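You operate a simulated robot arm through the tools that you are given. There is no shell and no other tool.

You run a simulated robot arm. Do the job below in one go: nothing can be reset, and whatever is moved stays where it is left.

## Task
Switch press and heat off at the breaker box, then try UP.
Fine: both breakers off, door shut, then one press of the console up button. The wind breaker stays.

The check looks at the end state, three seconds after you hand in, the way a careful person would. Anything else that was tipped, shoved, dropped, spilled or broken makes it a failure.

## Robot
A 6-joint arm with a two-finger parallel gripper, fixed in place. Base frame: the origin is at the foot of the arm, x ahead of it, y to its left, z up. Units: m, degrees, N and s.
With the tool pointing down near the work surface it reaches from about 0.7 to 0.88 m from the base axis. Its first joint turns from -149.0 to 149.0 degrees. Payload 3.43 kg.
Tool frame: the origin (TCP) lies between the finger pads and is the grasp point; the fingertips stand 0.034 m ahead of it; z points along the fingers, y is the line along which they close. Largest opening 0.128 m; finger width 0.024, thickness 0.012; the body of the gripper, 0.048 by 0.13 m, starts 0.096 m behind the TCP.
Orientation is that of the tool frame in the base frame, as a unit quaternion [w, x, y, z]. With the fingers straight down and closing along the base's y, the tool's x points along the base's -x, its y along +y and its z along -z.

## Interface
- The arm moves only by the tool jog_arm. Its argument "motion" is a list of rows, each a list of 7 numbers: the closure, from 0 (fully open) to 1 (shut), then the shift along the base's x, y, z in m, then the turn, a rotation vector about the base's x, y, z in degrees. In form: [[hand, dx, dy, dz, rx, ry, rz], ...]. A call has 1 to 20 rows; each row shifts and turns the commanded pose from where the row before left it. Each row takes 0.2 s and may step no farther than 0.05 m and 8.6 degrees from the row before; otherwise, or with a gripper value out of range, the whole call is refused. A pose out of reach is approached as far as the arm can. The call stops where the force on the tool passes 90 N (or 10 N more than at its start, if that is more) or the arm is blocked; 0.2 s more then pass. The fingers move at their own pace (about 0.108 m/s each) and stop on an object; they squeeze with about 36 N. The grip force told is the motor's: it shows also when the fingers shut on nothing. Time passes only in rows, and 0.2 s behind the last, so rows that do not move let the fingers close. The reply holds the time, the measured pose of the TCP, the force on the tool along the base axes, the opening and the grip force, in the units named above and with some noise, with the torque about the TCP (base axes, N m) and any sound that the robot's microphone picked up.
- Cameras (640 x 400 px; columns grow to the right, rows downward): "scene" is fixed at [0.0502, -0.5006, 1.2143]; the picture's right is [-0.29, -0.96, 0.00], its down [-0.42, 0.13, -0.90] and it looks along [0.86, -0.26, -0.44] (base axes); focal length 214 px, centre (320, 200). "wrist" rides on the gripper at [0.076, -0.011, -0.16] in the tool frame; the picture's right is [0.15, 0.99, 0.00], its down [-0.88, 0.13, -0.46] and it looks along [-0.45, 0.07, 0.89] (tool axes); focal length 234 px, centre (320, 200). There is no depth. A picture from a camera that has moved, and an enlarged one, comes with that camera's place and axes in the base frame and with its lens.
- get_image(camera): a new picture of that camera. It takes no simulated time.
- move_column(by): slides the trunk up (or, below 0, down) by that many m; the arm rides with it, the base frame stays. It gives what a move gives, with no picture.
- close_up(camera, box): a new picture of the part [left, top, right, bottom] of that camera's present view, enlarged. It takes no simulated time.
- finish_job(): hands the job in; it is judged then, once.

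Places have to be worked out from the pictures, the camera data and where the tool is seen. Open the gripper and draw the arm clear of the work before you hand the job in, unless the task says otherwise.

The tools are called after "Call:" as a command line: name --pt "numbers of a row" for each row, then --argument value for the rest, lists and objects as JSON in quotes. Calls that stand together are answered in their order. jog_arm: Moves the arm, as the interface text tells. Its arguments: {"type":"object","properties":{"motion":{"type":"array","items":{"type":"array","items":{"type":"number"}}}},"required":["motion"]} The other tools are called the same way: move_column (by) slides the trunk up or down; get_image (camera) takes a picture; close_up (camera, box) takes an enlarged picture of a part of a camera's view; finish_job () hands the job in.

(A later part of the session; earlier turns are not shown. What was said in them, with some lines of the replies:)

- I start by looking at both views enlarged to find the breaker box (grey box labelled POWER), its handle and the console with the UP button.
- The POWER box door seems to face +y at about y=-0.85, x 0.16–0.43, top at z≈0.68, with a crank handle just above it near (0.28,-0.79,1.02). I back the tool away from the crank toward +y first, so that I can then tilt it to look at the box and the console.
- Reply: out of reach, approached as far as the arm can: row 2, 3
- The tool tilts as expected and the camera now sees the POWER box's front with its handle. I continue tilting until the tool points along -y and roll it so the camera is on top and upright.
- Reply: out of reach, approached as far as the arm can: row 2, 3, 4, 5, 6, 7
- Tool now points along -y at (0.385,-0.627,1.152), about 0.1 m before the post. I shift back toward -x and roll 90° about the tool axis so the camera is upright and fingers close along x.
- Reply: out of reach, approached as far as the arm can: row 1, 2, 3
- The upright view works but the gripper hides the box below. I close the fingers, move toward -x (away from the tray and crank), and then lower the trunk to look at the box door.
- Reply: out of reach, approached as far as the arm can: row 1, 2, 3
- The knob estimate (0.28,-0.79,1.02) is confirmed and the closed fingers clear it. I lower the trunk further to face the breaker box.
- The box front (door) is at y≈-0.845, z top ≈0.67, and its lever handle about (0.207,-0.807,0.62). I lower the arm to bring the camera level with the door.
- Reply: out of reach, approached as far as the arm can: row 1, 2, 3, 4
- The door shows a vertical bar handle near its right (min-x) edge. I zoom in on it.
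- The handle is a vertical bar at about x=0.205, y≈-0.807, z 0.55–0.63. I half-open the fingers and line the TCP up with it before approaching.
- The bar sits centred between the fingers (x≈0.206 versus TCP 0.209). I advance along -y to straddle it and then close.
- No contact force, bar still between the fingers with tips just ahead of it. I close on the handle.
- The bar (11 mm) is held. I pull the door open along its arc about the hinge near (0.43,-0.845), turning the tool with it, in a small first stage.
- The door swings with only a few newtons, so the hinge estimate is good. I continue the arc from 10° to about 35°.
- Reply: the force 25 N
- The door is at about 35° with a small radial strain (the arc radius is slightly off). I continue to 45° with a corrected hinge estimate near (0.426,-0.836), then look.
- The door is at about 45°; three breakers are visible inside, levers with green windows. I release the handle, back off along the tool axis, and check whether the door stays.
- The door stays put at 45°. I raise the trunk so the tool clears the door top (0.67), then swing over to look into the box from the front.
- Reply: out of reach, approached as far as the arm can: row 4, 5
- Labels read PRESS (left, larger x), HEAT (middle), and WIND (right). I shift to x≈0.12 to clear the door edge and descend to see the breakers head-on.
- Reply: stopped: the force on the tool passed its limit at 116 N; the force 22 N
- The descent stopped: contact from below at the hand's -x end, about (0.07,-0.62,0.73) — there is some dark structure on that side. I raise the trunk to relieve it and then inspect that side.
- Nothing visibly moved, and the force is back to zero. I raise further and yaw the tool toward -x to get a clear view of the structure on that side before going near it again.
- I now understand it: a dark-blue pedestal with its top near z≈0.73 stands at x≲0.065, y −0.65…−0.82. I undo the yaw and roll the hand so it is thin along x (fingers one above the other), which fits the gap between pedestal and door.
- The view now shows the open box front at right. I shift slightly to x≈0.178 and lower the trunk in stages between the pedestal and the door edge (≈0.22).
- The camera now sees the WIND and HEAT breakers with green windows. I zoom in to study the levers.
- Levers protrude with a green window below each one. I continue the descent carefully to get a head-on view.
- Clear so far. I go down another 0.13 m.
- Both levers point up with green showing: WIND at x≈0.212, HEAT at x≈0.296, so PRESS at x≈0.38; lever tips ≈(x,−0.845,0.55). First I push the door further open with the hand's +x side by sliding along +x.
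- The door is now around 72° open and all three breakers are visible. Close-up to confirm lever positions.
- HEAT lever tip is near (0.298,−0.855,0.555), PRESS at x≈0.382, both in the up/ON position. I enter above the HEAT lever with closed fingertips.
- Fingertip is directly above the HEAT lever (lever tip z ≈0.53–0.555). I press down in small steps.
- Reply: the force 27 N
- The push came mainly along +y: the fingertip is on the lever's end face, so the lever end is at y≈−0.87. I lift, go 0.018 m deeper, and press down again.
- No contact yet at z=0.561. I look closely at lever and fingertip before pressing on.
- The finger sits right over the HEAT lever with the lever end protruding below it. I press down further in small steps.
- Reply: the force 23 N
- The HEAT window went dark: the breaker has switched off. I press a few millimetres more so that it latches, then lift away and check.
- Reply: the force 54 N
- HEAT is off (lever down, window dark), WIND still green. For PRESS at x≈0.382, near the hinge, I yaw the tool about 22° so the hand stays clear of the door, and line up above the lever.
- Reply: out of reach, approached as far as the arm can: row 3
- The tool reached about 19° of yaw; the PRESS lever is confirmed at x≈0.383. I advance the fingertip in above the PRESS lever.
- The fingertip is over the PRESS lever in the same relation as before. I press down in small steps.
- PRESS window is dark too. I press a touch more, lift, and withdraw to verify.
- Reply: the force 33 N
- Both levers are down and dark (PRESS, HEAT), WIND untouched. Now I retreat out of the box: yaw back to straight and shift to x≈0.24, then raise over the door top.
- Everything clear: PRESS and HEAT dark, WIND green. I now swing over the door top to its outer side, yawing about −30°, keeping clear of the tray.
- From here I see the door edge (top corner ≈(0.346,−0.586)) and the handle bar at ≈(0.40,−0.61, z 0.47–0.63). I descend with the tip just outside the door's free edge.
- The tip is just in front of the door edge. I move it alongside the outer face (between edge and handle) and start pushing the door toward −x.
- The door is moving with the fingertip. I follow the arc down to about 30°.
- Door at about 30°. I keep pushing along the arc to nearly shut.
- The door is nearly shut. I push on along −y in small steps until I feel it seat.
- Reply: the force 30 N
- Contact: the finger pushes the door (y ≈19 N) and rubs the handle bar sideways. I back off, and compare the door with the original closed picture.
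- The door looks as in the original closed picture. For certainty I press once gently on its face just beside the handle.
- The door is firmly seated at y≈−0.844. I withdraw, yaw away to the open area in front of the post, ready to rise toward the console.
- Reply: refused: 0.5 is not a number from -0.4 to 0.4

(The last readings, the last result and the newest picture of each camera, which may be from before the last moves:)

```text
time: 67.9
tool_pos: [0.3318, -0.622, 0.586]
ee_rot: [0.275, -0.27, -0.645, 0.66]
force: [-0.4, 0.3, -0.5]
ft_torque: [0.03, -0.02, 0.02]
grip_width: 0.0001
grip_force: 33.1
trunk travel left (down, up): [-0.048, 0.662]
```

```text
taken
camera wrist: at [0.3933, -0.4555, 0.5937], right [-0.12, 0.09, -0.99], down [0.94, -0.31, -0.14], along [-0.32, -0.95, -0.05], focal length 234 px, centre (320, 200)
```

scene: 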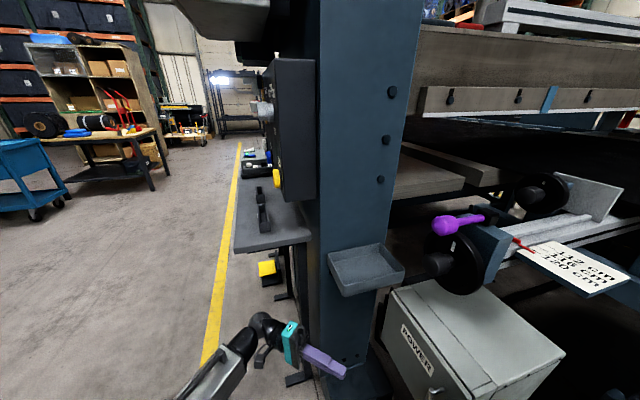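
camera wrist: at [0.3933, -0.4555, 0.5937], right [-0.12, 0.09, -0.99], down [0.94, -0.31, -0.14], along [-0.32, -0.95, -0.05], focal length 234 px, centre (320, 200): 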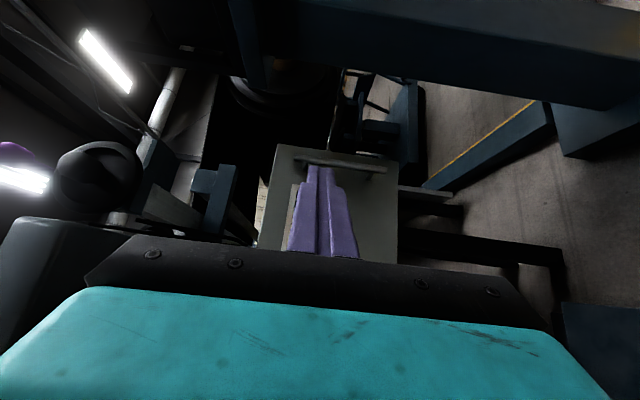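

The column accepts at most 0.4 per call, so I raise by 0.4 and then more, with the door seen shut in the scene image.

Call:
move_column --by 0.4

Call:
move_column --by 0.13

Call:
close_up --camera "scene" --box '[230, 50, 330, 220]'

Call:
get_image --camera "scene"

```text
time: 71.8
tool_pos: [0.3307, -0.6226, 0.9863]
ee_rot: [0.274, -0.27, -0.645, 0.661]
force: [0.2, 0.2, 0.5]
ft_torque: [-0.01, -0.04, -0.05]
grip_width: 0.0
grip_force: 32.7
trunk travel left (down, up): [-0.448, 0.262]
```

```text
time: 73.3
tool_pos: [0.3315, -0.6226, 1.1164]
ee_rot: [0.274, -0.27, -0.646, 0.66]
force: [-0.3, 0.0, 0.1]
ft_torque: [0.01, -0.02, -0.05]
grip_width: 0.0
grip_force: 32.1
trunk travel left (down, up): [-0.578, 0.132]
```

```text
2.35 times, centred on (280, 135) of scene
camera zoom: at [0.0502, -0.5006, 1.2143], right [-0.29, -0.96, 0.0], down [-0.42, 0.13, -0.9], along [0.86, -0.26, -0.44], focal length 505 px, centre (414, 353)
```

zoom: 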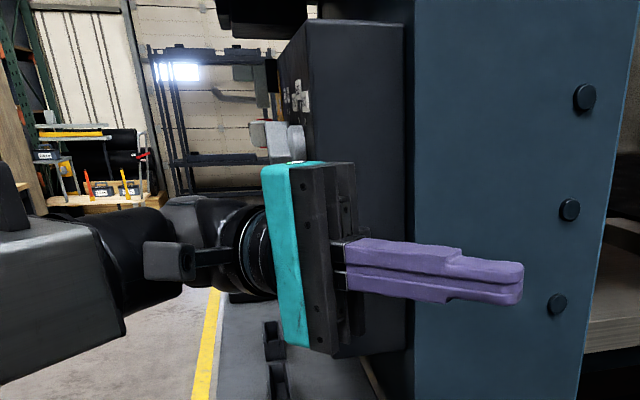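

```text
taken
```

scene: 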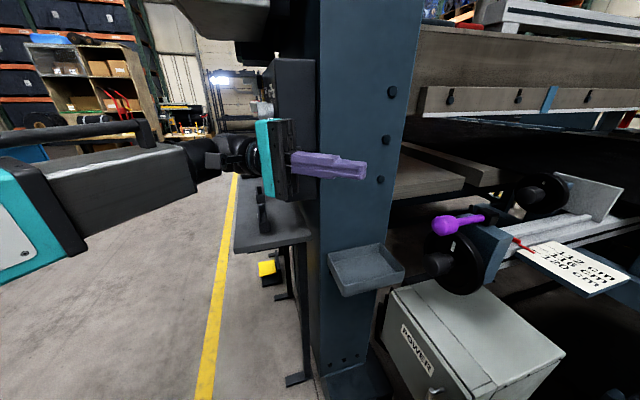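

Now I swing out in front of the console's +y side to view its panel, keeping the fingers well clear of the knobs.

Call:
jog_arm --pt "1 0.0143 0.045 0 0 0 0" --pt "1 0.0143 0.045 0 0 0 0" --pt "1 0.03 0.035 0 0 0 7.5" --pt "1 0.03 0.035 0 0 0 7.5" --pt "1 0.03 0.035 0 0 0 7.5" --pt "1 0.04 0.02 0 0 0 7.5" --pt "1 0.04 0.02 0 0 0 7.5" --pt "1 0.04 0.02 0 0 0 7.5" --pt "1 0.03 0.03 0 0 0 0"

Call:
get_image --camera "wrist"

Call:
get_image --camera "scene"

```text
time: 75.3
tool_pos: [0.6001, -0.3375, 1.1183]
ee_rot: [0.0, -0.002, -0.699, 0.715]
force: [0.4, -0.4, -0.3]
ft_torque: [-0.01, -0.02, 0.0]
grip_width: 0.0001
grip_force: 33.2
trunk travel left (down, up): [-0.578, 0.132]
```

```text
taken
camera wrist: at [0.5257, -0.1776, 1.1266], right [-0.15, -0.02, -0.99], down [0.88, 0.45, -0.14], along [0.45, -0.89, -0.05], focal length 234 px, centre (320, 200)
```

wrist: 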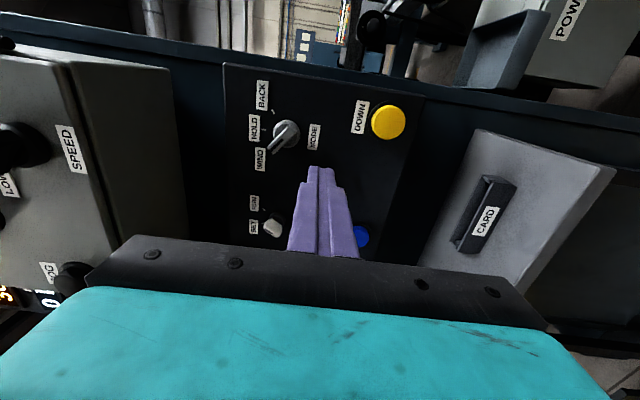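

```text
taken
```

scene: 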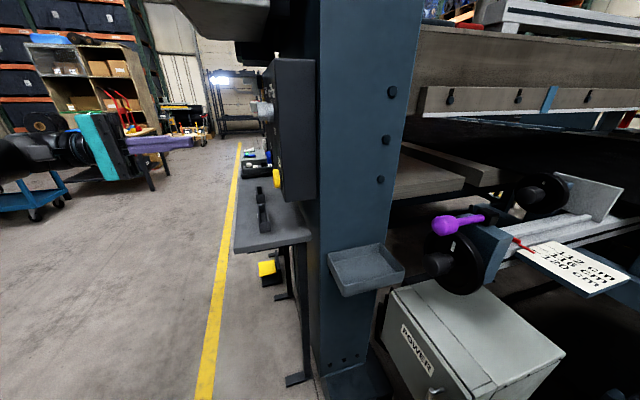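

I see the console: yellow DOWN button, a blue button further along (likely UP), a MODE selector and a RUN/SET key switch. Zooming in.

Call:
close_up --camera "wrist" --box '[210, 55, 450, 265]'

Call:
close_up --camera "wrist" --box '[0, 30, 240, 310]'

```text
1.90 times, centred on (330, 160) of wrist
camera zoom: at [0.5257, -0.1776, 1.1266], right [-0.15, -0.02, -0.99], down [0.88, 0.45, -0.14], along [0.45, -0.89, -0.05], focal length 446 px, centre (301, 276)
```

zoom: 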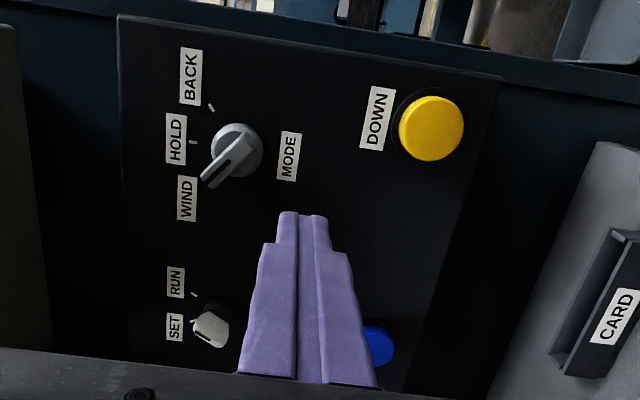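

```text
1.43 times, centred on (120, 170) of wrist
camera zoom: at [0.5257, -0.1776, 1.1266], right [-0.15, -0.02, -0.99], down [0.88, 0.45, -0.14], along [0.45, -0.89, -0.05], focal length 334 px, centre (606, 243)
```

zoom: 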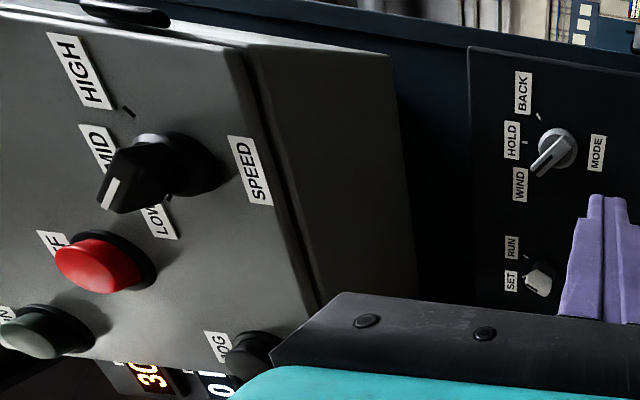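

The blue button should be at ≈(0.77,−0.54,1.02), but its label is hidden by the fingers. I shift +x and up to read it.

Call:
jog_arm --pt "1 0.04 0.01 0.03 0 0 0" --pt "1 0.04 0.01 0.03 0 0 0" --pt "1 0.02 0 0.03 0 0 0"

Call:
get_image --camera "wrist"

Call:
close_up --camera "wrist" --box '[310, 55, 550, 265]'

```text
refused: row 1 steps farther than a row can; nothing moved
```

```text
taken
camera wrist: at [0.5257, -0.1776, 1.1266], right [-0.15, -0.02, -0.99], down [0.88, 0.45, -0.14], along [0.45, -0.89, -0.05], focal length 234 px, centre (320, 200)
```

wrist: 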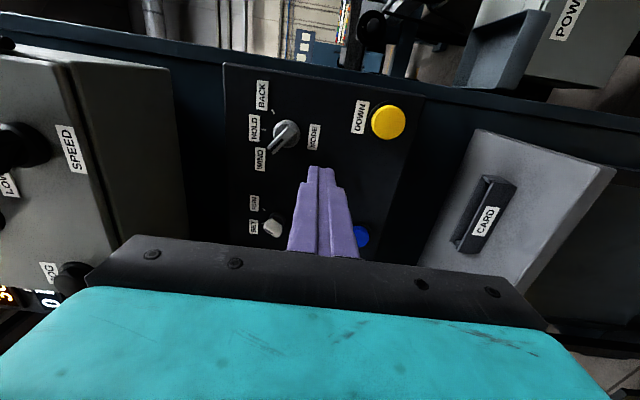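

```text
1.90 times, centred on (430, 160) of wrist
camera zoom: at [0.5257, -0.1776, 1.1266], right [-0.15, -0.02, -0.99], down [0.88, 0.45, -0.14], along [0.45, -0.89, -0.05], focal length 446 px, centre (110, 276)
```

zoom: 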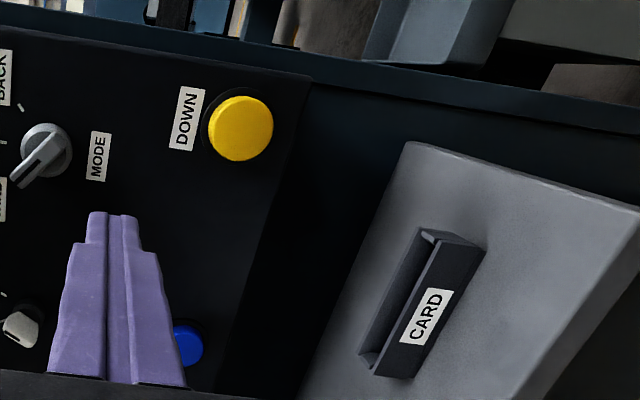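

The step was slightly too large (refused). I repeat with smaller rows.

Call:
jog_arm --pt "1 0.033 0.005 0.025 0 0 0" --pt "1 0.033 0.005 0.025 0 0 0" --pt "1 0.033 0.005 0.03 0 0 0"

Call:
get_image --camera "wrist"

Call:
close_up --camera "wrist" --box '[310, 55, 550, 265]'

```text
time: 76.2
tool_pos: [0.6984, -0.3215, 1.1962]
ee_rot: [0.002, -0.003, -0.7, 0.714]
force: [0.3, 1.4, -0.4]
ft_torque: [-0.02, 0.01, 0.06]
grip_width: 0.0
grip_force: 33.7
trunk travel left (down, up): [-0.578, 0.132]
```

```text
taken
camera wrist: at [0.6256, -0.1607, 1.2044], right [-0.15, -0.02, -0.99], down [0.88, 0.45, -0.14], along [0.45, -0.89, -0.05], focal length 234 px, centre (320, 200)
```

wrist: 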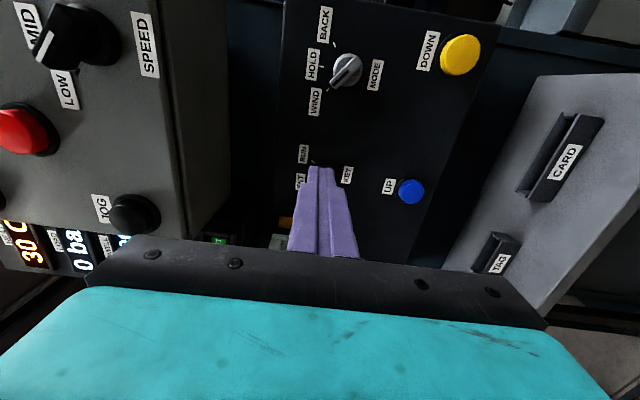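

```text
1.90 times, centred on (430, 160) of wrist
camera zoom: at [0.6256, -0.1607, 1.2044], right [-0.15, -0.02, -0.99], down [0.88, 0.45, -0.14], along [0.45, -0.89, -0.05], focal length 446 px, centre (110, 276)
```

zoom: 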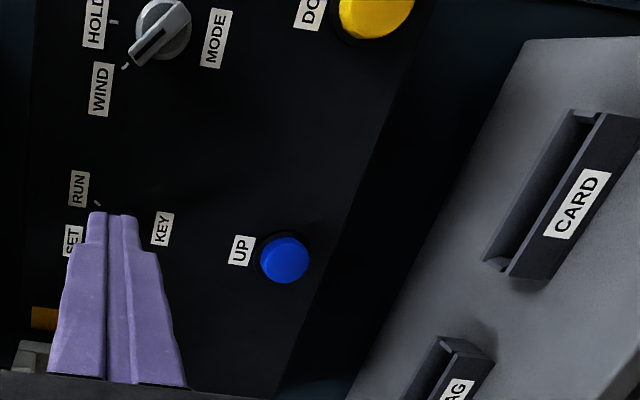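

UP is confirmed as the blue button, triangulated at ≈(0.778,−0.547,1.022). I line the closed fingertip up with it, staying about 5 cm in front.

Call:
jog_arm --pt "1 0.0157 0 -0.035 0.3 0 0" --pt "1 0.0157 0 -0.035 0.3 0 0" --pt "1 0.0157 0 -0.035 0.3 0 0" --pt "1 0.0157 0 -0.035 0.2 0 0" --pt "1 0.0157 0 -0.034 0 0 0" --pt "1 0 -0.04 0 0 0 0" --pt "1 0 -0.04 0 0 0 0" --pt "1 0 -0.03 0 0 0 0" --pt "1 0 0 0 0 0 0"

Call:
get_image --camera "wrist"

Call:
close_up --camera "scene" --box '[220, 90, 340, 220]'

```text
time: 78.2
tool_pos: [0.777, -0.4362, 1.0214]
ee_rot: [0.001, -0.002, -0.706, 0.709]
force: [-1.1, -0.1, 0.3]
ft_torque: [0.0, 0.01, 0.0]
grip_width: 0.0
grip_force: 32.7
trunk travel left (down, up): [-0.578, 0.132]
```

```text
taken
camera wrist: at [0.7039, -0.2753, 1.0335], right [-0.15, 0.0, -0.99], down [0.88, 0.45, -0.13], along [0.45, -0.89, -0.06], focal length 234 px, centre (320, 200)
```

wrist: 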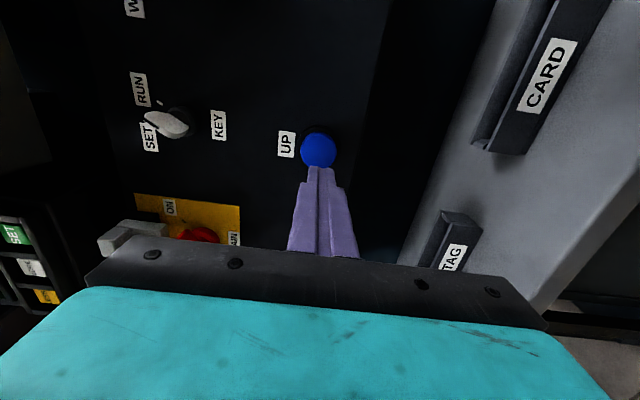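

```text
3.08 times, centred on (280, 155) of scene
camera zoom: at [0.0502, -0.5006, 1.2143], right [-0.29, -0.96, 0.0], down [-0.42, 0.13, -0.9], along [0.86, -0.26, -0.44], focal length 660 px, centre (443, 338)
```

zoom: 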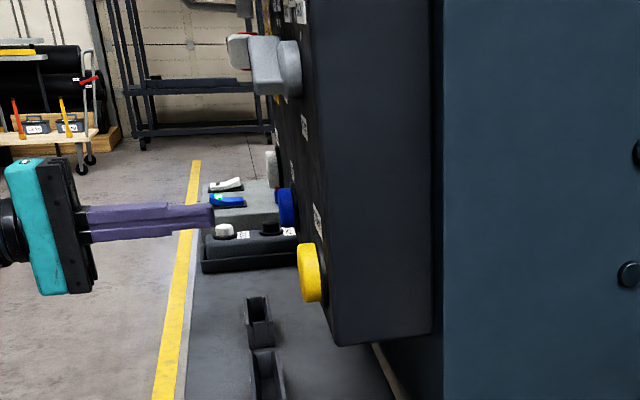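

Fingertip is aligned with the blue UP button (button ≈(0.776,−0.543,1.026)). I approach to about 1 cm in front of its face.

Call:
jog_arm --pt "1 0 -0.02 0.004 0 0 0" --pt "1 0 -0.02 0 0 0 0" --pt "1 0 -0.018 0 0 0 0" --pt "1 0 0 0 0 0 0"

Call:
get_image --camera "wrist"

Call:
close_up --camera "scene" --box '[220, 90, 340, 220]'

```text
time: 79.2
tool_pos: [0.778, -0.4921, 1.0255]
ee_rot: [0.001, -0.002, -0.705, 0.709]
force: [-0.2, 0.0, 0.0]
ft_torque: [-0.02, -0.01, 0.05]
grip_width: 0.0
grip_force: 33.1
trunk travel left (down, up): [-0.578, 0.132]
```

```text
taken
camera wrist: at [0.7038, -0.3314, 1.0366], right [-0.15, 0.0, -0.99], down [0.88, 0.45, -0.13], along [0.45, -0.89, -0.06], focal length 234 px, centre (320, 200)
```

wrist: 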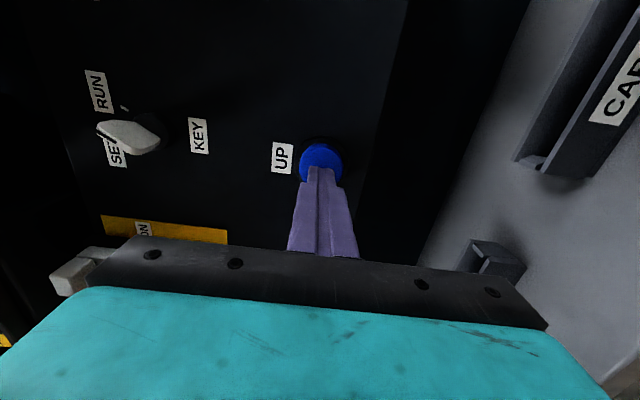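

```text
3.08 times, centred on (280, 155) of scene
camera zoom: at [0.0502, -0.5006, 1.2143], right [-0.29, -0.96, 0.0], down [-0.42, 0.13, -0.9], along [0.86, -0.26, -0.44], focal length 660 px, centre (443, 338)
```

zoom: 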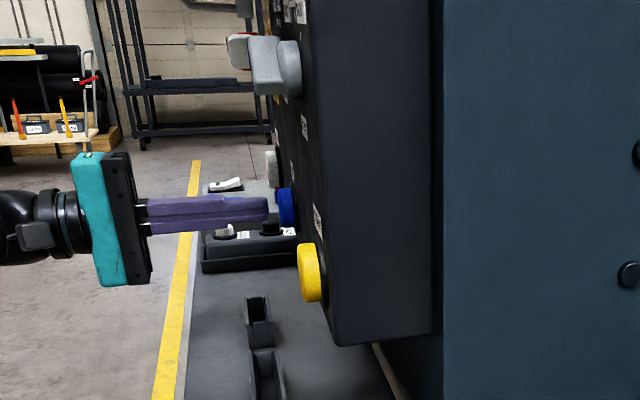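

About 1 cm remains. I push in slowly in millimetre steps, watching force and sound.

Call:
jog_arm --pt "1 -0.003 -0.004 0 0 0 0" --pt "1 0 -0.003 0 0 0 0" --pt "1 0 -0.003 0 0 0 0"

```text
time: 80.0
tool_pos: [0.7755, -0.5005, 1.0248]
ee_rot: [0.001, -0.002, -0.706, 0.709]
force: [-0.8, 0.7, -0.2]
ft_torque: [0.0, 0.01, 0.01]
grip_width: 0.0
grip_force: 33.4
trunk travel left (down, up): [-0.578, 0.132]
```

No contact yet (tip at y≈−0.535). I continue in small steps.

Call:
jog_arm --pt "1 0 -0.003 0 0 0 0" --pt "1 0 -0.003 0 0 0 0"

Call:
close_up --camera "scene" --box '[240, 120, 310, 190]'

```text
time: 80.5
tool_pos: [0.7743, -0.5052, 1.026]
ee_rot: [0.002, -0.003, -0.706, 0.708]
force: [0.0, 2.4, -1.0]
ft_torque: [0.03, 0.01, 0.01]
grip_width: 0.0
grip_force: 33.4
trunk travel left (down, up): [-0.578, 0.132]
heard: click
```

```text
5.71 times, centred on (275, 155) of scene
camera zoom: at [0.0502, -0.5006, 1.2143], right [-0.29, -0.96, 0.0], down [-0.42, 0.13, -0.9], along [0.86, -0.26, -0.44], focal length 1226 px, centre (577, 457)
```

zoom: 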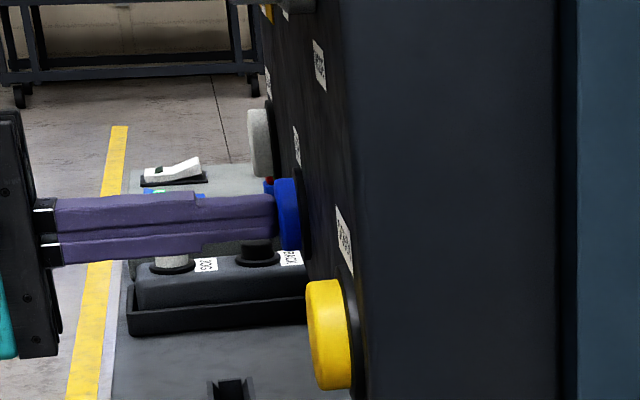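

A click was heard at light force: the UP press registered. I retract straight back at once, so that it is exactly one press.

Call:
jog_arm --pt "1 0 0.03 0 0 0 0" --pt "1 0 0.04 0 0 0 0" --pt "1 0 0.04 0 0 0 0" --pt "1 0 0.04 0 0 0 0"

Call:
get_image --camera "scene"

Call:
get_image --camera "wrist"

```text
time: 81.5
tool_pos: [0.7758, -0.3556, 1.0249]
ee_rot: [0.0, -0.002, -0.706, 0.708]
force: [-0.7, 0.5, -0.2]
ft_torque: [-0.01, -0.03, -0.02]
grip_width: 0.0
grip_force: 32.6
trunk travel left (down, up): [-0.578, 0.132]
```

```text
taken
```

scene: 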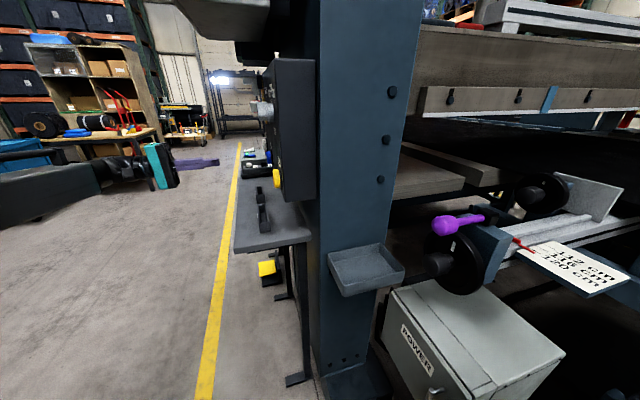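

```text
taken
camera wrist: at [0.701, -0.1954, 1.0348], right [-0.15, 0.0, -0.99], down [0.88, 0.45, -0.13], along [0.45, -0.89, -0.06], focal length 234 px, centre (320, 200)
```

wrist: 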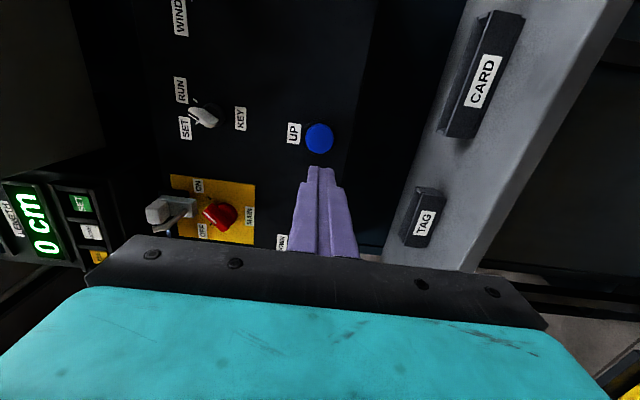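

Exactly one click was heard, and the door still looks shut. I open the gripper, draw the arm farther from the console, and take a final check of box and console.

Call:
jog_arm --pt "0.5 0 0.04 0.01 0 0 0" --pt "0 0 0.04 0.01 0 0 0" --pt "0 -0.02 0.03 0.01 0 0 0" --pt "0 0 0 0 0 0 0" --pt "0 0 0 0 0 0 0"

Call:
close_up --camera "scene" --box '[360, 260, 580, 400]'

Call:
get_image --camera "wrist"

Call:
get_image --camera "scene"

```text
time: 82.8
tool_pos: [0.7539, -0.2466, 1.0544]
ee_rot: [0.002, -0.002, -0.706, 0.709]
force: [-1.0, 0.8, 0.2]
ft_torque: [-0.03, -0.01, 0.0]
grip_width: 0.1281
grip_force: 0.0
trunk travel left (down, up): [-0.578, 0.132]
```

```text
2.86 times, centred on (470, 330) of scene
camera zoom: at [0.0502, -0.5006, 1.2143], right [-0.29, -0.96, 0.0], down [-0.42, 0.13, -0.9], along [0.86, -0.26, -0.44], focal length 613 px, centre (-109, -171)
```

zoom: 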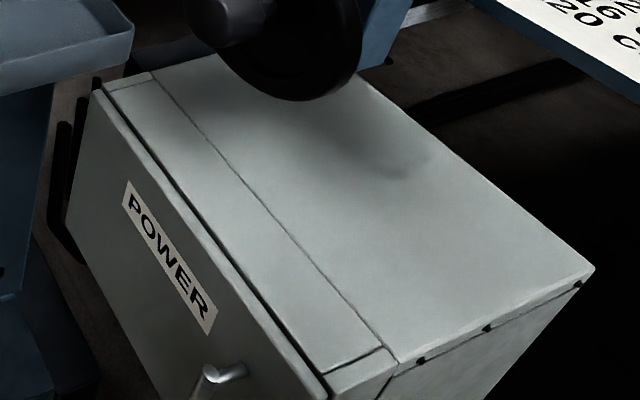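

```text
taken
camera wrist: at [0.6803, -0.086, 1.0654], right [-0.15, 0.0, -0.99], down [0.88, 0.45, -0.13], along [0.45, -0.89, -0.06], focal length 234 px, centre (320, 200)
```

wrist: 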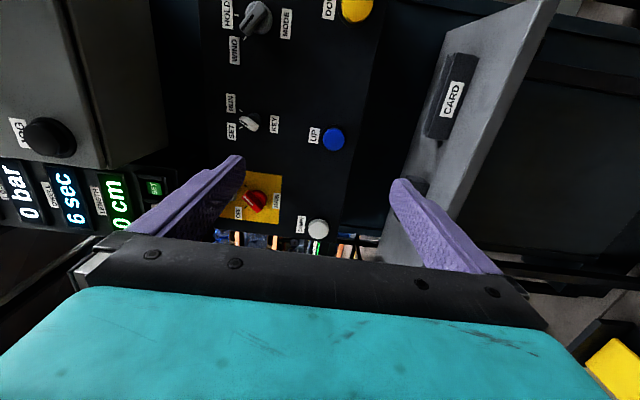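

```text
taken
```

scene: 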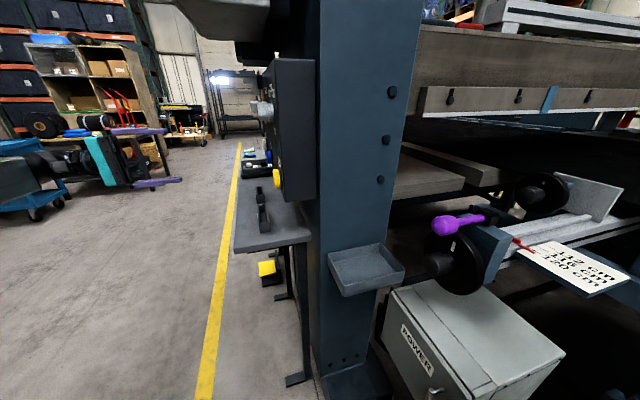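

The box door matches its original closed state, PRESS and HEAT were seen off with WIND still green, UP was pressed once, and the gripper is open and clear of the work. I hand the job in.

Call:
finish_job

```text
The job is handed in.
```

I switched off the PRESS and HEAT breakers, shut the door, and pressed the console's blue UP button once. The job is handed in, but I don't have the check's result.

- **Breakers:** both levers were down and their windows dark when I last looked inside. WIND was not touched and its window was still green.
- **Door:** I pushed it until it seated, and it matches the picture from before I opened it.
- **UP button:** I heard one click at light force and pulled straight back. The click is my only sign that the press registered, because nothing I could see on the console changed.
- **Bump:** while lowering the arm near the box, the hand hit a dark-blue pedestal beside it and stopped at 116 N. I backed off at once and saw no sign that anything had moved, but that spot is mostly out of the scene camera's view.

The gripper is open and the arm is clear of the box and console.
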